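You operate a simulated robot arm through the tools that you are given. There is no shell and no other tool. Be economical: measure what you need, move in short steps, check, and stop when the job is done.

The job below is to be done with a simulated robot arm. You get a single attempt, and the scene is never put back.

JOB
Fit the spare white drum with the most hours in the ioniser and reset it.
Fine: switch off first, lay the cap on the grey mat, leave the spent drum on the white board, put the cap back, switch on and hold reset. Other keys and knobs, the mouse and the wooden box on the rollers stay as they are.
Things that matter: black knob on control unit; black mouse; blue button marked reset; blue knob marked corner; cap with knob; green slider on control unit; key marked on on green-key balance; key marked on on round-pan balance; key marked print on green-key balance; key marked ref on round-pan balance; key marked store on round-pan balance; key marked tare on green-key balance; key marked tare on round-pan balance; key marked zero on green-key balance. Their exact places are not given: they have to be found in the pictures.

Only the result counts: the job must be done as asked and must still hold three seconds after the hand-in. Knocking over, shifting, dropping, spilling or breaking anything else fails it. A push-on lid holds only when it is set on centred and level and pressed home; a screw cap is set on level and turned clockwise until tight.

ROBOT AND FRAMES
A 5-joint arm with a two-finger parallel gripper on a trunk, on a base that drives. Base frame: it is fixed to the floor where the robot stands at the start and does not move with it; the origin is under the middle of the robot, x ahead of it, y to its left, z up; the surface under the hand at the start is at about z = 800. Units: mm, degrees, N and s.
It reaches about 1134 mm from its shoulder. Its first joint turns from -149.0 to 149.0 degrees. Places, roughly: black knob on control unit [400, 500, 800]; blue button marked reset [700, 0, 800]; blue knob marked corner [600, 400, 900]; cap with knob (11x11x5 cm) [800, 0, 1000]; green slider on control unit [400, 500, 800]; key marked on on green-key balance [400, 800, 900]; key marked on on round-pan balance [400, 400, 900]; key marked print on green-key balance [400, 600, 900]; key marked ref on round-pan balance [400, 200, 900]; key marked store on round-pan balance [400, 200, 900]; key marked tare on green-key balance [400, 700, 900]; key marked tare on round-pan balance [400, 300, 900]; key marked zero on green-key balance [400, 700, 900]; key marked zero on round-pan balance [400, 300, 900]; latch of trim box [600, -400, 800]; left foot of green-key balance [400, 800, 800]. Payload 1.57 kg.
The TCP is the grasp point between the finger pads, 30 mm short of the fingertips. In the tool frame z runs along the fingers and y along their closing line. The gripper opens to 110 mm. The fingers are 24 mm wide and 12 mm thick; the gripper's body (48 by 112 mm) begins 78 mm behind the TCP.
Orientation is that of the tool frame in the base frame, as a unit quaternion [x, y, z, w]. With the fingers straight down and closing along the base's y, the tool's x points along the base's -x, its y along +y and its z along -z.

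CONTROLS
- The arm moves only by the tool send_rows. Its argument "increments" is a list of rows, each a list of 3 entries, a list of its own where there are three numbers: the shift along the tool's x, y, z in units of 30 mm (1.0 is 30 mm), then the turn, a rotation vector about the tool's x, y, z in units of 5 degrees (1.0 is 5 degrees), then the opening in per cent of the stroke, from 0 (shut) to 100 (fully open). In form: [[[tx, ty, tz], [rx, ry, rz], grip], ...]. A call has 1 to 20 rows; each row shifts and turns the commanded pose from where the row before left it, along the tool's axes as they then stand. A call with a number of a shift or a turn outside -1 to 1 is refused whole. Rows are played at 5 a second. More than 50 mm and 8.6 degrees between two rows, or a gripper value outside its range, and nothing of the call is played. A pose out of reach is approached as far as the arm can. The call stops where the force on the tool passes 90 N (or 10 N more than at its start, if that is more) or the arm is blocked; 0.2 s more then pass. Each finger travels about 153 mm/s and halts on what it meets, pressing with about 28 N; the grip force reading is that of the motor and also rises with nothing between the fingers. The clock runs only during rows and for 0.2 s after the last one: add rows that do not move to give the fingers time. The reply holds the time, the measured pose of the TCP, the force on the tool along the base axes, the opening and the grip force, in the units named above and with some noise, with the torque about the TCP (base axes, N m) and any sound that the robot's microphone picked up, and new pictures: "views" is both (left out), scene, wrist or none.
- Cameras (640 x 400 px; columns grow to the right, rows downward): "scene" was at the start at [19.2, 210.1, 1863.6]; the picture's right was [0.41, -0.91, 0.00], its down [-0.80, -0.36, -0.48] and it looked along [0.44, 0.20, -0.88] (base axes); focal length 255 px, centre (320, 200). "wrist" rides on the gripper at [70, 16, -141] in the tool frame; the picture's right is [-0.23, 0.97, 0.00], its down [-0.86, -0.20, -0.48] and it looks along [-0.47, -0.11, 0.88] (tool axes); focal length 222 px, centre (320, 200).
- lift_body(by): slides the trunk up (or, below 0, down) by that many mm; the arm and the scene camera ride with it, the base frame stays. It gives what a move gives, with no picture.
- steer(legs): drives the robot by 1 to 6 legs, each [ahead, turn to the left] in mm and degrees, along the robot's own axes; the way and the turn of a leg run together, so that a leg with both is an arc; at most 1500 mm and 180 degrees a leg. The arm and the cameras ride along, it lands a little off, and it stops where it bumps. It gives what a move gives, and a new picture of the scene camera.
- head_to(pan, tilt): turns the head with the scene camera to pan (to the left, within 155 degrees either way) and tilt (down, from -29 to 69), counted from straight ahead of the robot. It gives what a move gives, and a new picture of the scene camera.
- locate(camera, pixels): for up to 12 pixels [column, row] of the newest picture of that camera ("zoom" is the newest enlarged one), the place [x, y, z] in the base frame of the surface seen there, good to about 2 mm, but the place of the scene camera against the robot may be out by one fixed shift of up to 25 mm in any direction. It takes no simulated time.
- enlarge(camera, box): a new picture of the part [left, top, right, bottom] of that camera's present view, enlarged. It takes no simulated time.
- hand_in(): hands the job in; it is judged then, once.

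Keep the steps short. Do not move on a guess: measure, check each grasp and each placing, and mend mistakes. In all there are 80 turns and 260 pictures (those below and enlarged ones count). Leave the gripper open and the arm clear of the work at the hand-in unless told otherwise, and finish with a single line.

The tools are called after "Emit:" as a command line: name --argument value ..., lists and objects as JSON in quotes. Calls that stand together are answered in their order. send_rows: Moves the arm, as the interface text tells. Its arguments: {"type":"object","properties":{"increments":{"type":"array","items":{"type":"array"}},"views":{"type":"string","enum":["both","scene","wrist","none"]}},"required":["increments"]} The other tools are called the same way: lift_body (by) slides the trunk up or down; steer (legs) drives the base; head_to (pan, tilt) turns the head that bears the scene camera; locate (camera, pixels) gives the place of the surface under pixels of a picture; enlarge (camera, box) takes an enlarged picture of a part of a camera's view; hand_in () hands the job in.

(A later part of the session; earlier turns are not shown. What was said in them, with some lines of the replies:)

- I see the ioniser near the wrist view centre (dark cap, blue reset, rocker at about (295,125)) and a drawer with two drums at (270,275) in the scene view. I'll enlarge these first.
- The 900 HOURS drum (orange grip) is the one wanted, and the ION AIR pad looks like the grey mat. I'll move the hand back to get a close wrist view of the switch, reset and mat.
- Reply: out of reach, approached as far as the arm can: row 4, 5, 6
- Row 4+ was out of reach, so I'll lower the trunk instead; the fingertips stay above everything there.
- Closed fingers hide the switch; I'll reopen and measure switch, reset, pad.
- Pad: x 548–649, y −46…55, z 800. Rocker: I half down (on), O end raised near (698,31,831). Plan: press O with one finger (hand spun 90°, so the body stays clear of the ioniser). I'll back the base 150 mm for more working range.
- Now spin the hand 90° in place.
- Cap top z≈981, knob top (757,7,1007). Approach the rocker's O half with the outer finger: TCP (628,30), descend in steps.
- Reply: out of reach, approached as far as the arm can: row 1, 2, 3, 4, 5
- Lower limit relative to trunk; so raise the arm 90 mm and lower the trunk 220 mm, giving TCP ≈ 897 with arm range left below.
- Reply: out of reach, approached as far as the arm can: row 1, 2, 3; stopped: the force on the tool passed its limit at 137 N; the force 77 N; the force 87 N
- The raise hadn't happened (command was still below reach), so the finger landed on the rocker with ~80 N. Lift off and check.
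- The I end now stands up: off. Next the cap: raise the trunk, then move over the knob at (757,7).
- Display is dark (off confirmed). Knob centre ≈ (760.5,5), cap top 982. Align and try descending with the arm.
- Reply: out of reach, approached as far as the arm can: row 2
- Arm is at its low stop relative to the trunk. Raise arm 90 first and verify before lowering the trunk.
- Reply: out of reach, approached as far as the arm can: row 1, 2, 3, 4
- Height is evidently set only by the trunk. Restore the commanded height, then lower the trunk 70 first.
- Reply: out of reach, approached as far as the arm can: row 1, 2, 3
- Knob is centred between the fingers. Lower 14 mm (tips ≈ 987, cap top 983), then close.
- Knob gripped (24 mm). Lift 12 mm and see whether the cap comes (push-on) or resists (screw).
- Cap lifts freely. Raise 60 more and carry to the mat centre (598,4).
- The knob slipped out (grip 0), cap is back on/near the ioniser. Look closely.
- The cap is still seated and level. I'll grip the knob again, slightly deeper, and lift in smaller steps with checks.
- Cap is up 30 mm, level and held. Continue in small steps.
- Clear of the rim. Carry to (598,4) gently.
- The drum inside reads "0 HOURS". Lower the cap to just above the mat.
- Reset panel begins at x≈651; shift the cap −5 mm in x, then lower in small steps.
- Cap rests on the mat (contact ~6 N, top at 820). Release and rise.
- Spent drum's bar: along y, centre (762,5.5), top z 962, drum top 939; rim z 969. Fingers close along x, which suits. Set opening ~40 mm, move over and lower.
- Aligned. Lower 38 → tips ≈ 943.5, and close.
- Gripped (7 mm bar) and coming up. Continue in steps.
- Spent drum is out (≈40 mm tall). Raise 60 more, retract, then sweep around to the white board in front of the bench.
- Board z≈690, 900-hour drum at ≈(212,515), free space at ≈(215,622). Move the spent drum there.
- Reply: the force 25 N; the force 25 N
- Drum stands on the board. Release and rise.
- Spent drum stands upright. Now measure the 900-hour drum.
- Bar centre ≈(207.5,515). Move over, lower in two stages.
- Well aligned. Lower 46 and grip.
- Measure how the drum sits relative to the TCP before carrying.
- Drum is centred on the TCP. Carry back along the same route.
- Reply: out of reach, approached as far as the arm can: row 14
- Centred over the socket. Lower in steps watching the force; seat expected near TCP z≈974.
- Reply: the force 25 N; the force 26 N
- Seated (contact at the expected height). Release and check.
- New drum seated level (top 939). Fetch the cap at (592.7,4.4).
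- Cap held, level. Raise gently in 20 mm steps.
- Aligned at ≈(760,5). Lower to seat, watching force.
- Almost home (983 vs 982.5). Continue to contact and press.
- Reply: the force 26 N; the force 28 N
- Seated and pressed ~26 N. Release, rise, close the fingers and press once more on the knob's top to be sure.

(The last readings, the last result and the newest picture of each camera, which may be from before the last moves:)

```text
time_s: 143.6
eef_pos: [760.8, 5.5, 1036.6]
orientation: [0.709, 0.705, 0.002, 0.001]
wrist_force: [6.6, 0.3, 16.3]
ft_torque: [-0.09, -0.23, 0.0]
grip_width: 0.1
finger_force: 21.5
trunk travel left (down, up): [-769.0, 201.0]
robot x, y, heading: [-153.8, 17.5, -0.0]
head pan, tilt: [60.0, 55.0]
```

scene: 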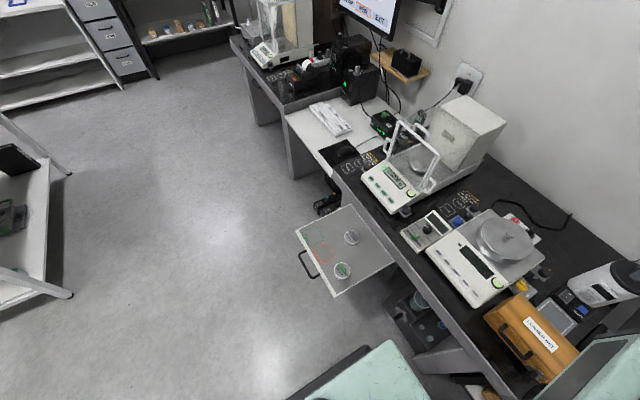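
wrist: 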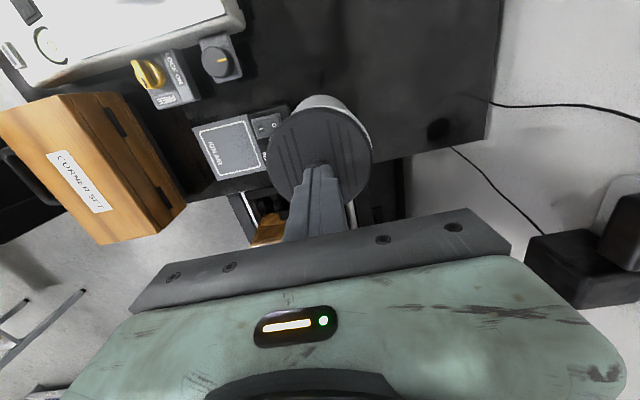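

Emit:
lift_body --by -2

Emit:
lift_body --by -1

Emit:
lift_body --by 73

Emit:
send_rows --increments '[[[0, -0.8, 0], [0, 0, 0], 50], [[0.2, -0.8, 0], [0, 0, 0], 100], [[0.2, -0.8, 0], [0, 0, 0], 100], [[0.2, -0.8, 0], [0, 0, 0], 100], [[0.2, -0.8, 0], [0, 0, 0], 100], [[0, -0.43, 0], [0, 0, 0], 100], [[0, 0, 0], [0, 0, 0], 100], [[0, 0, 0], [0, 0, 0], 100]]' --views "both"

Emit:
enlarge --camera "scene" --box '[520, 220, 640, 320]'

Emit:
enlarge --camera "wrist" --box '[320, 70, 560, 230]'

```text
time_s: 144.2
eef_pos: [759.5, 5.6, 1036.9]
orientation: [0.709, 0.705, 0.003, 0.002]
wrist_force: [23.3, 0.5, 51.6]
ft_torque: [-0.13, -0.7, 0.11]
grip_width: 0.0
finger_force: 21.6
trunk travel left (down, up): [-767.0, 203.0]
robot x, y, heading: [-152.3, 17.0, -0.1]
head pan, tilt: [60.0, 55.0]
```

```text
time_s: 144.7
eef_pos: [759.0, 4.2, 1037.2]
orientation: [0.709, 0.705, 0.004, 0.004]
wrist_force: [31.3, 0.3, 71.3]
ft_torque: [-0.1, -0.91, 0.07]
grip_width: 0.1
finger_force: 20.7
trunk travel left (down, up): [-766.0, 204.0]
robot x, y, heading: [-154.0, 18.1, -0.1]
head pan, tilt: [60.0, 55.0]
```

```text
time_s: 145.8
eef_pos: [759.8, 3.6, 1106.5]
orientation: [0.71, 0.704, 0.0, 0.001]
wrist_force: [-0.9, -0.8, 0.6]
ft_torque: [0.01, 0.04, -0.03]
grip_width: 0.0
finger_force: 21.7
trunk travel left (down, up): [-839.0, 131.0]
robot x, y, heading: [-151.0, 15.2, 0.1]
head pan, tilt: [60.0, 55.0]
```

```text
time_s: 147.6
eef_pos: [627.4, 30.0, 1105.6]
orientation: [0.709, 0.705, 0.0, 0.0]
wrist_force: [0.0, 0.6, 0.0]
ft_torque: [-0.02, 0.0, -0.02]
grip_width: 110.2
finger_force: 0.1
trunk travel left (down, up): [-839.0, 131.0]
robot x, y, heading: [-146.8, 16.7, -0.1]
head pan, tilt: [60.0, 55.0]
```

scene: 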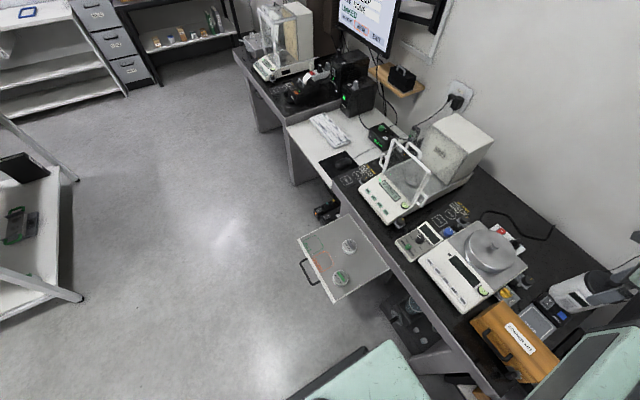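
wrist: 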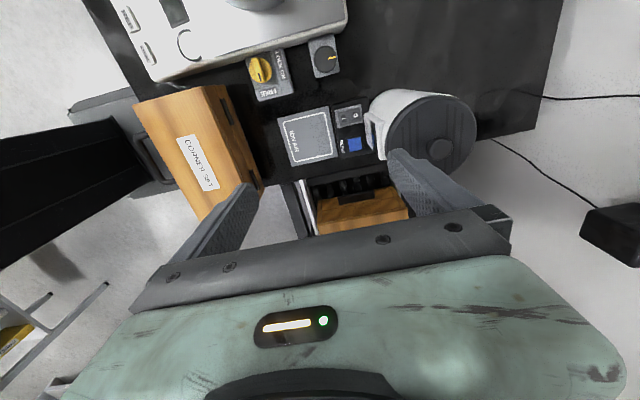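

```text
4.00 times, centred on (580, 270) of scene
```

zoom: 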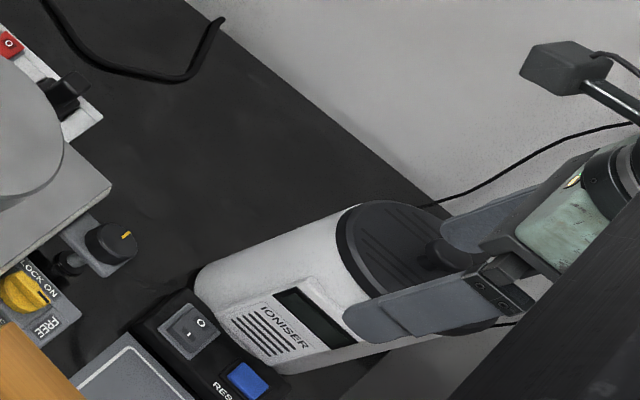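

```text
2.50 times, centred on (440, 150) of wrist
```

zoom: 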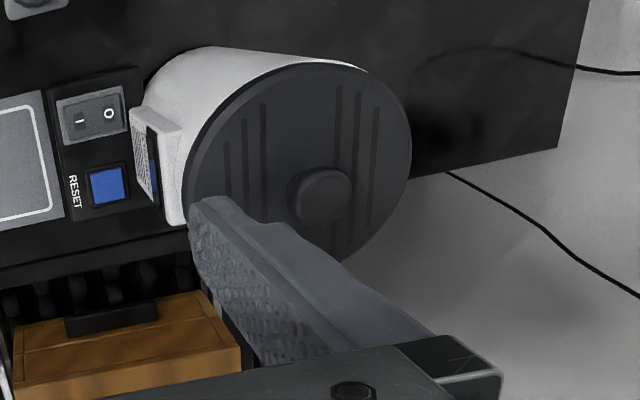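

Cap pressed home at ~70 N. Now switch on: outer finger over the I half (x≈664, y≈30) → TCP x≈603.

Emit:
send_rows --increments '[[[0, -0.8, 0], [0, 0, 0], 100], [[0, 0, 0], [0, 0, 0], 100]]' --views "none"

Emit:
lift_body --by -225

Emit:
send_rows --increments '[[[0, 0, 0], [0, 0, 0], 100]]' --views "wrist"

Emit:
enlarge --camera "wrist" --box '[300, 80, 480, 230]'

```text
time_s: 148.2
eef_pos: [603.7, 29.0, 1106.5]
orientation: [0.709, 0.705, 0.001, 0.0]
wrist_force: [-0.6, -1.5, 0.2]
ft_torque: [0.0, -0.01, 0.01]
grip_width: 110.0
finger_force: 0.1
trunk travel left (down, up): [-839.0, 131.0]
robot x, y, heading: [-150.2, 17.4, 0.2]
head pan, tilt: [60.0, 55.0]
```

```text
time_s: 150.5
eef_pos: [603.2, 29.0, 880.4]
orientation: [0.708, 0.706, 0.0, 0.0]
wrist_force: [0.0, -1.2, 0.0]
ft_torque: [0.02, -0.02, 0.01]
grip_width: 110.2
finger_force: 0.1
trunk travel left (down, up): [-614.0, 356.0]
robot x, y, heading: [-148.7, 14.5, -0.2]
head pan, tilt: [60.0, 55.0]
```

```text
time_s: 150.9
eef_pos: [603.4, 28.9, 881.6]
orientation: [0.709, 0.705, 0.001, 0.0]
wrist_force: [-0.2, 0.6, -0.2]
ft_torque: [0.0, -0.01, -0.01]
grip_width: 110.2
finger_force: 0.1
trunk travel left (down, up): [-614.0, 356.0]
robot x, y, heading: [-150.7, 16.6, -0.0]
head pan, tilt: [60.0, 55.0]
```

wrist: 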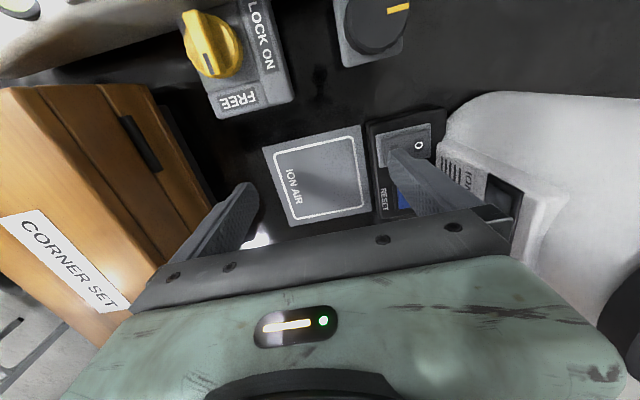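

```text
2.67 times, centred on (390, 155) of wrist
```

zoom: 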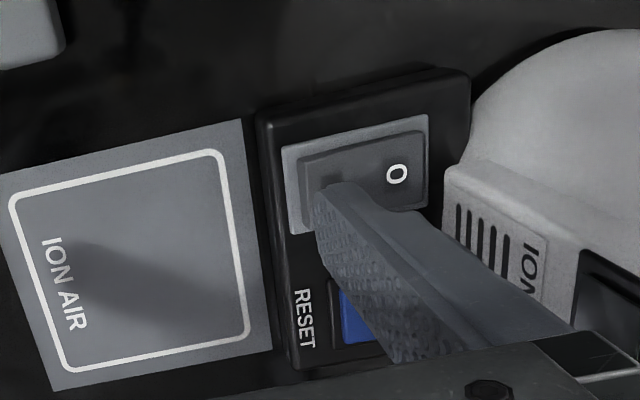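

Finger is over I. Lower in steps until it flips.

Emit:
lift_body --by -18

Emit:
lift_body --by -4

Emit:
lift_body --by -3

Emit:
lift_body --by -3

Emit:
lift_body --by -2

```text
time_s: 151.6
eef_pos: [603.1, 29.3, 863.0]
orientation: [0.709, 0.705, 0.0, 0.0]
wrist_force: [0.6, 0.3, 0.6]
ft_torque: [0.03, -0.04, 0.02]
grip_width: 110.0
finger_force: 0.1
trunk travel left (down, up): [-596.0, 374.0]
robot x, y, heading: [-151.9, 18.7, -0.0]
head pan, tilt: [60.0, 55.0]
```

```text
time_s: 152.1
eef_pos: [603.6, 29.7, 859.1]
orientation: [0.709, 0.705, 0.0, 0.0]
wrist_force: [-0.2, -0.8, -0.4]
ft_torque: [0.02, -0.02, 0.03]
grip_width: 110.1
finger_force: 0.0
trunk travel left (down, up): [-592.0, 378.0]
robot x, y, heading: [-148.8, 17.8, 0.0]
head pan, tilt: [60.0, 55.0]
```

```text
time_s: 152.6
eef_pos: [602.4, 30.2, 857.2]
orientation: [0.709, 0.705, 0.002, 0.002]
wrist_force: [7.0, -0.3, 27.6]
ft_torque: [0.0, -2.05, 0.02]
grip_width: 110.1
finger_force: 0.1
trunk travel left (down, up): [-589.0, 381.0]
robot x, y, heading: [-152.0, 13.9, 0.1]
head pan, tilt: [60.0, 55.0]
```

```text
time_s: 153.2
eef_pos: [601.4, 28.7, 856.5]
orientation: [0.709, 0.705, 0.004, 0.004]
wrist_force: [18.1, 0.4, 65.9]
ft_torque: [-0.03, -4.89, 0.03]
grip_width: 110.1
finger_force: 0.2
trunk travel left (down, up): [-586.0, 384.0]
robot x, y, heading: [-151.3, 14.4, 0.1]
head pan, tilt: [60.0, 55.0]
```

```text
time_s: 153.6
eef_pos: [603.9, 29.6, 856.6]
orientation: [0.709, 0.705, 0.008, 0.008]
wrist_force: [-3.2, 1.1, 66.2]
ft_torque: [-0.01, -4.27, 0.02]
grip_width: 108.0
finger_force: 0.1
trunk travel left (down, up): [-585.0, 385.0]
robot x, y, heading: [-151.3, 15.2, 0.0]
head pan, tilt: [60.0, 55.0]
stopped: the force on the tool passed its limit at 92 N (the readings are from after the stop); the commanded pose is now the measured one
```

Emit:
lift_body --by 40

Emit:
send_rows --increments '[[[0, -0.7, 0], [0.2, 0, 0], 100], [[0, 0, 0], [0, 0, 0], 100]]' --views "both"

Emit:
enlarge --camera "wrist" --box '[320, 80, 520, 230]'

Emit:
enlarge --camera "scene" --box '[540, 220, 640, 320]'

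```text
time_s: 154.5
eef_pos: [607.1, 29.7, 891.7]
orientation: [0.709, 0.706, 0.005, 0.004]
wrist_force: [0.8, 0.0, -0.3]
ft_torque: [0.04, 0.01, -0.01]
grip_width: 110.0
finger_force: 0.1
trunk travel left (down, up): [-625.0, 345.0]
robot x, y, heading: [-148.6, 18.9, -0.1]
head pan, tilt: [60.0, 55.0]
```

```text
time_s: 155.1
eef_pos: [585.3, 31.4, 892.4]
orientation: [0.709, 0.705, -0.002, -0.002]
wrist_force: [0.3, 0.0, 0.7]
ft_torque: [-0.02, 0.02, 0.03]
grip_width: 110.1
finger_force: 0.1
trunk travel left (down, up): [-625.0, 345.0]
robot x, y, heading: [-148.7, 16.3, 0.1]
head pan, tilt: [60.0, 55.0]
```

scene: 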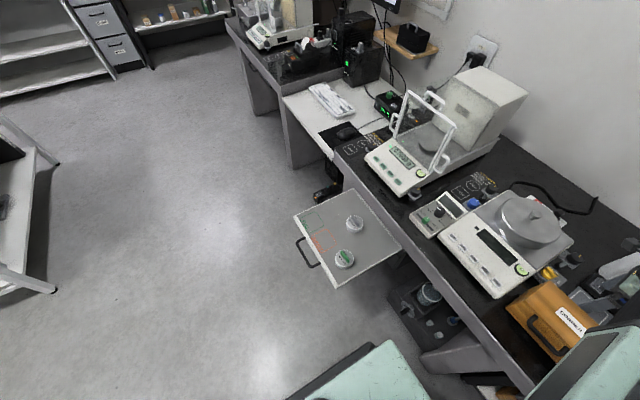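
wrist: 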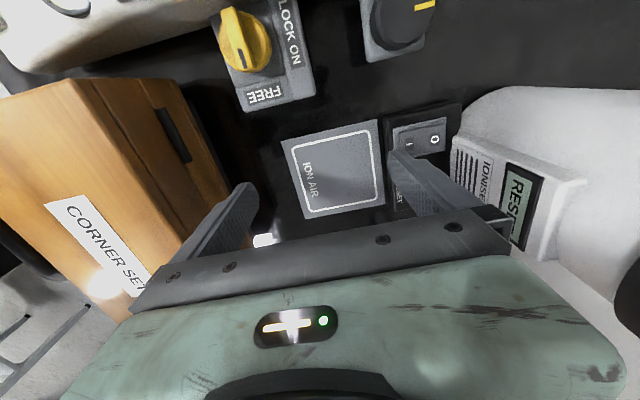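

```text
2.67 times, centred on (420, 155) of wrist
```

zoom: 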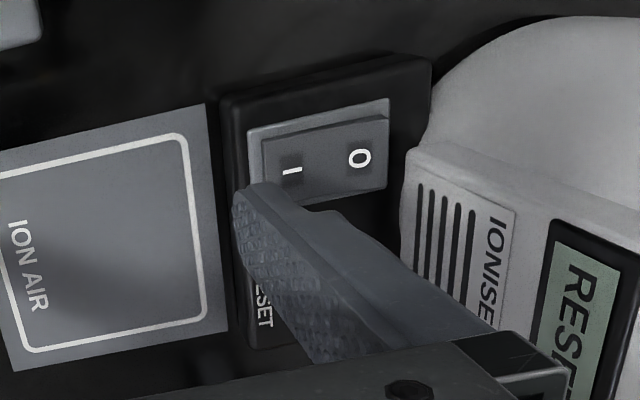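

```text
4.00 times, centred on (590, 270) of scene
```

zoom: 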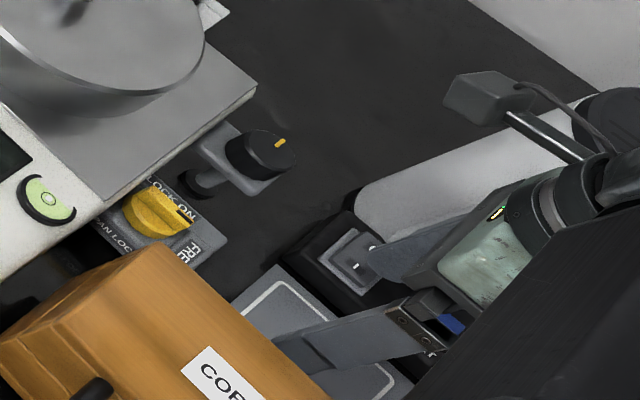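

Ioniser is on; display asks "RESET". Move outer finger over the blue button (683,−20): TCP ≈ (621,−20).

Emit:
send_rows --increments '[[[-0.6, 0, 0], [-0.06, 0, 0], 100], [[-0.6, 0.4, 0], [0, 0, 0], 100], [[-0.5, 0.76, 0], [0, 0, 0], 100], [[0, 0, 0], [0, 0, 0], 100]]' --views "wrist"

Emit:
enlarge --camera "wrist" --box '[320, 60, 520, 230]'

```text
time_s: 156.1
eef_pos: [619.0, -20.7, 891.5]
orientation: [0.709, 0.705, 0.0, 0.0]
wrist_force: [0.0, -0.5, 0.0]
ft_torque: [0.0, -0.01, 0.01]
grip_width: 110.2
finger_force: 0.0
trunk travel left (down, up): [-625.0, 345.0]
robot x, y, heading: [-148.6, 15.0, 0.1]
head pan, tilt: [60.0, 55.0]
```

wrist: 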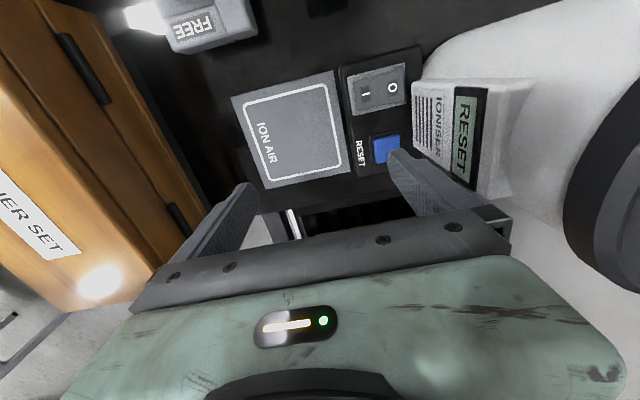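

```text
2.35 times, centred on (420, 145) of wrist
```

zoom: 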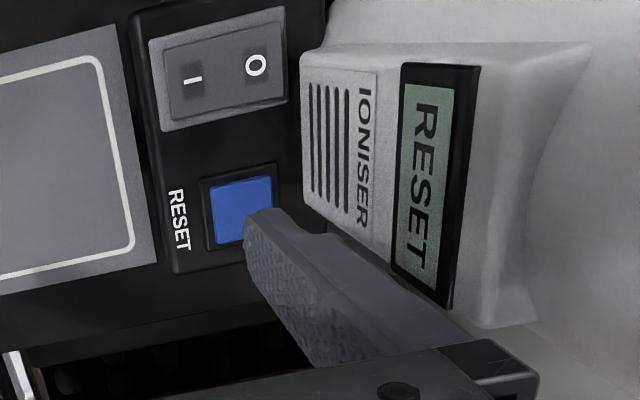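

Lower onto the button, then hold.

Emit:
lift_body --by -28

Emit:
lift_body --by -5

Emit:
lift_body --by -3

Emit:
lift_body --by -2

Emit:
send_rows --increments '[[[0, 0, 0], [0, 0, 0], 100]]' --views "wrist"

```text
time_s: 156.8
eef_pos: [618.0, -20.7, 864.2]
orientation: [0.71, 0.705, 0.0, 0.0]
wrist_force: [0.6, -0.4, 0.0]
ft_torque: [-0.01, 0.0, -0.02]
grip_width: 110.0
finger_force: 0.1
trunk travel left (down, up): [-597.0, 373.0]
robot x, y, heading: [-149.2, 15.9, 0.1]
head pan, tilt: [60.0, 55.0]
```

```text
time_s: 157.3
eef_pos: [618.5, -20.6, 858.7]
orientation: [0.708, 0.706, 0.0, 0.0]
wrist_force: [-0.1, 0.2, 0.5]
ft_torque: [0.0, -0.01, 0.0]
grip_width: 110.0
finger_force: 0.1
trunk travel left (down, up): [-592.0, 378.0]
robot x, y, heading: [-151.6, 16.4, -0.2]
head pan, tilt: [60.0, 55.0]
```

```text
time_s: 157.9
eef_pos: [618.4, -21.3, 855.6]
orientation: [0.709, 0.706, 0.0, 0.0]
wrist_force: [0.1, -0.3, 1.1]
ft_torque: [0.0, -0.04, 0.0]
grip_width: 110.0
finger_force: 0.1
trunk travel left (down, up): [-589.0, 381.0]
robot x, y, heading: [-150.5, 12.7, 0.1]
head pan, tilt: [60.0, 55.0]
```

```text
time_s: 158.4
eef_pos: [618.7, -21.8, 853.4]
orientation: [0.709, 0.706, 0.002, 0.0]
wrist_force: [1.6, -0.1, 2.6]
ft_torque: [-0.01, -0.16, -0.02]
grip_width: 110.0
finger_force: 0.0
trunk travel left (down, up): [-587.0, 383.0]
robot x, y, heading: [-153.0, 20.6, -0.1]
head pan, tilt: [60.0, 55.0]
heard: click
```

```text
time_s: 158.8
eef_pos: [619.0, -20.0, 853.8]
orientation: [0.709, 0.705, 0.001, 0.0]
wrist_force: [0.3, 0.1, 2.8]
ft_torque: [-0.02, -0.15, 0.0]
grip_width: 110.1
finger_force: 0.1
trunk travel left (down, up): [-587.0, 383.0]
robot x, y, heading: [-149.3, 22.5, 0.1]
head pan, tilt: [60.0, 55.0]
```

wrist: 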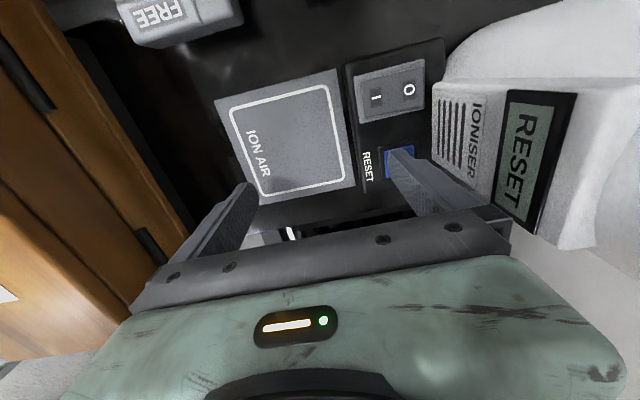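

A click was heard; a touch deeper, then hold for ~4 s and look at the display.

Emit:
lift_body --by -1

Emit:
send_rows --increments '[[[0, 0, 0], [0, 0, 0], 100], [[0, 0, 0], [0, 0, 0], 100], [[0, 0, 0], [0, 0, 0], 100], [[0, 0, 0], [0, 0, 0], 100], [[0, 0, 0], [0, 0, 0], 100], [[0, 0, 0], [0, 0, 0], 100], [[0, 0, 0], [0, 0, 0], 100], [[0, 0, 0], [0, 0, 0], 100], [[0, 0, 0], [0, 0, 0], 100], [[0, 0, 0], [0, 0, 0], 100], [[0, 0, 0], [0, 0, 0], 100], [[0, 0, 0], [0, 0, 0], 100], [[0, 0, 0], [0, 0, 0], 100], [[0, 0, 0], [0, 0, 0], 100], [[0, 0, 0], [0, 0, 0], 100], [[0, 0, 0], [0, 0, 0], 100], [[0, 0, 0], [0, 0, 0], 100], [[0, 0, 0], [0, 0, 0], 100], [[0, 0, 0], [0, 0, 0], 100], [[0, 0, 0], [0, 0, 0], 100]]' --views "wrist"

Emit:
enlarge --camera "wrist" --box '[320, 60, 600, 250]'

```text
time_s: 159.3
eef_pos: [619.6, -20.2, 852.4]
orientation: [0.708, 0.706, 0.0, 0.0]
wrist_force: [2.1, 0.5, 3.4]
ft_torque: [-0.03, -0.22, -0.01]
grip_width: 109.9
finger_force: 0.0
trunk travel left (down, up): [-586.0, 384.0]
robot x, y, heading: [-146.6, 16.0, 0.0]
head pan, tilt: [60.0, 55.0]
```

```text
time_s: 163.5
eef_pos: [618.1, -20.6, 854.2]
orientation: [0.709, 0.705, 0.002, 0.0]
wrist_force: [0.7, 0.0, 3.1]
ft_torque: [-0.01, -0.22, -0.02]
grip_width: 109.9
finger_force: 0.1
trunk travel left (down, up): [-586.0, 384.0]
robot x, y, heading: [-153.2, 15.7, -0.0]
head pan, tilt: [60.0, 55.0]
```

wrist: 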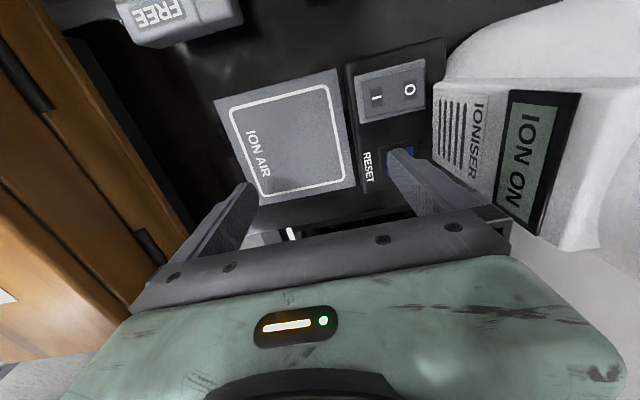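

```text
2.11 times, centred on (460, 155) of wrist
```

zoom: 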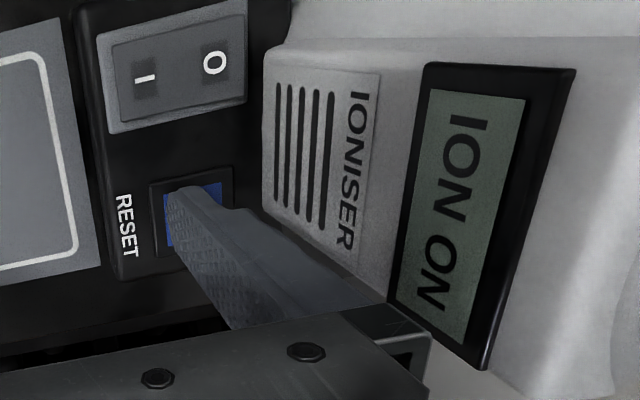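

Display reads "ION ON". Raise clear and check the final state.

Emit:
lift_body --by 250

Emit:
send_rows --increments '[[[0, -0.8, 0], [0, 0, 0], 100], [[0, -0.8, 0], [0, 0, 0], 100], [[0, -0.8, 0], [0, 0, 0], 100], [[0, 0, 0], [0, 0, 0], 100]]' --views "both"

Emit:
enlarge --camera "wrist" --box '[240, 0, 540, 190]'

Emit:
enlarge --camera "scene" --box '[280, 130, 600, 330]'

```text
time_s: 166.1
eef_pos: [618.8, -20.7, 1102.4]
orientation: [0.709, 0.705, 0.0, 0.001]
wrist_force: [-0.5, 0.0, -0.2]
ft_torque: [0.0, -0.02, 0.01]
grip_width: 110.1
finger_force: 0.1
trunk travel left (down, up): [-836.0, 134.0]
robot x, y, heading: [-149.4, 16.0, 0.2]
head pan, tilt: [60.0, 55.0]
```

```text
time_s: 167.1
eef_pos: [545.5, -21.8, 1103.7]
orientation: [0.709, 0.705, 0.0, -0.001]
wrist_force: [-1.1, 0.5, -0.1]
ft_torque: [0.0, 0.0, 0.01]
grip_width: 110.2
finger_force: 0.0
trunk travel left (down, up): [-836.0, 134.0]
robot x, y, heading: [-147.0, 14.9, 0.0]
head pan, tilt: [60.0, 55.0]
```

scene: 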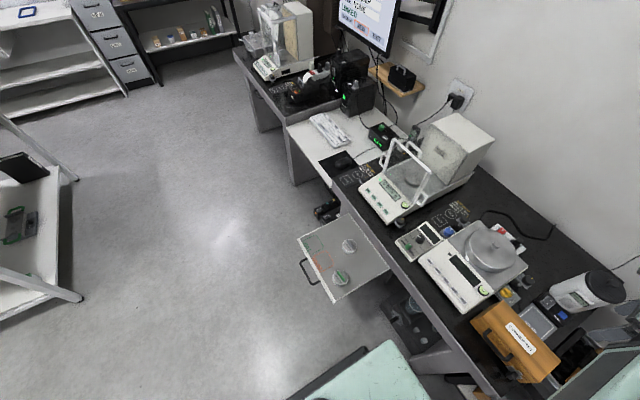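
wrist: 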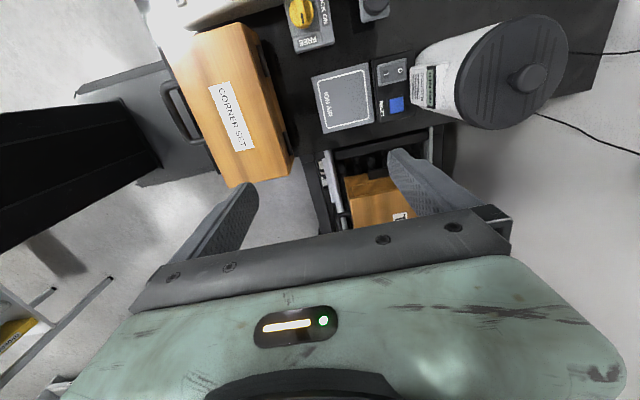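

```text
2.11 times, centred on (390, 95) of wrist
```

zoom: 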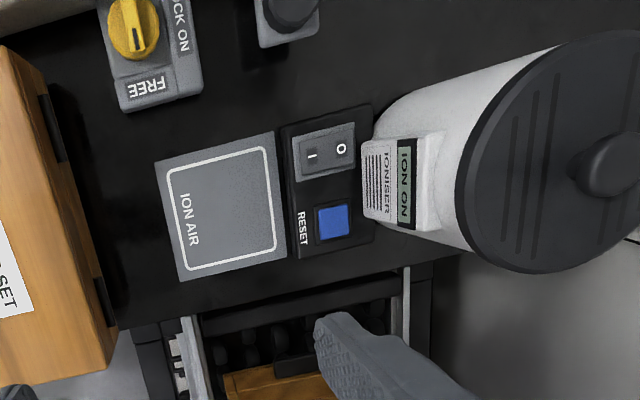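

```text
2.00 times, centred on (440, 230) of scene
```

zoom: 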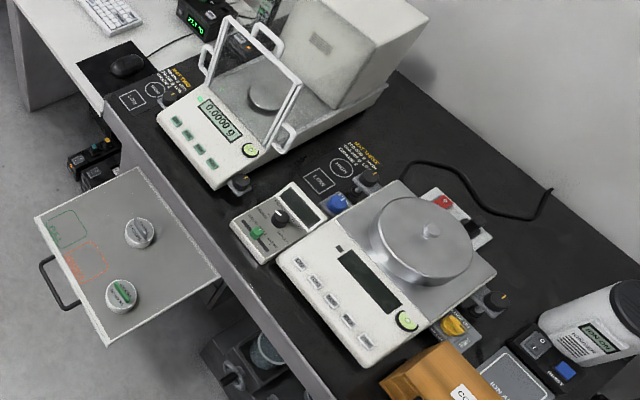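

Everything is in place: ION ON, cap on and level, spent drum standing on the board, the rest untouched, gripper open and clear.

Emit:
hand_in

```text
The job is handed in.
```

The ioniser now holds the 900-hour drum and is reset: its display reads ION ON, the cap is back on, and the 0-hour drum stands on the white board.
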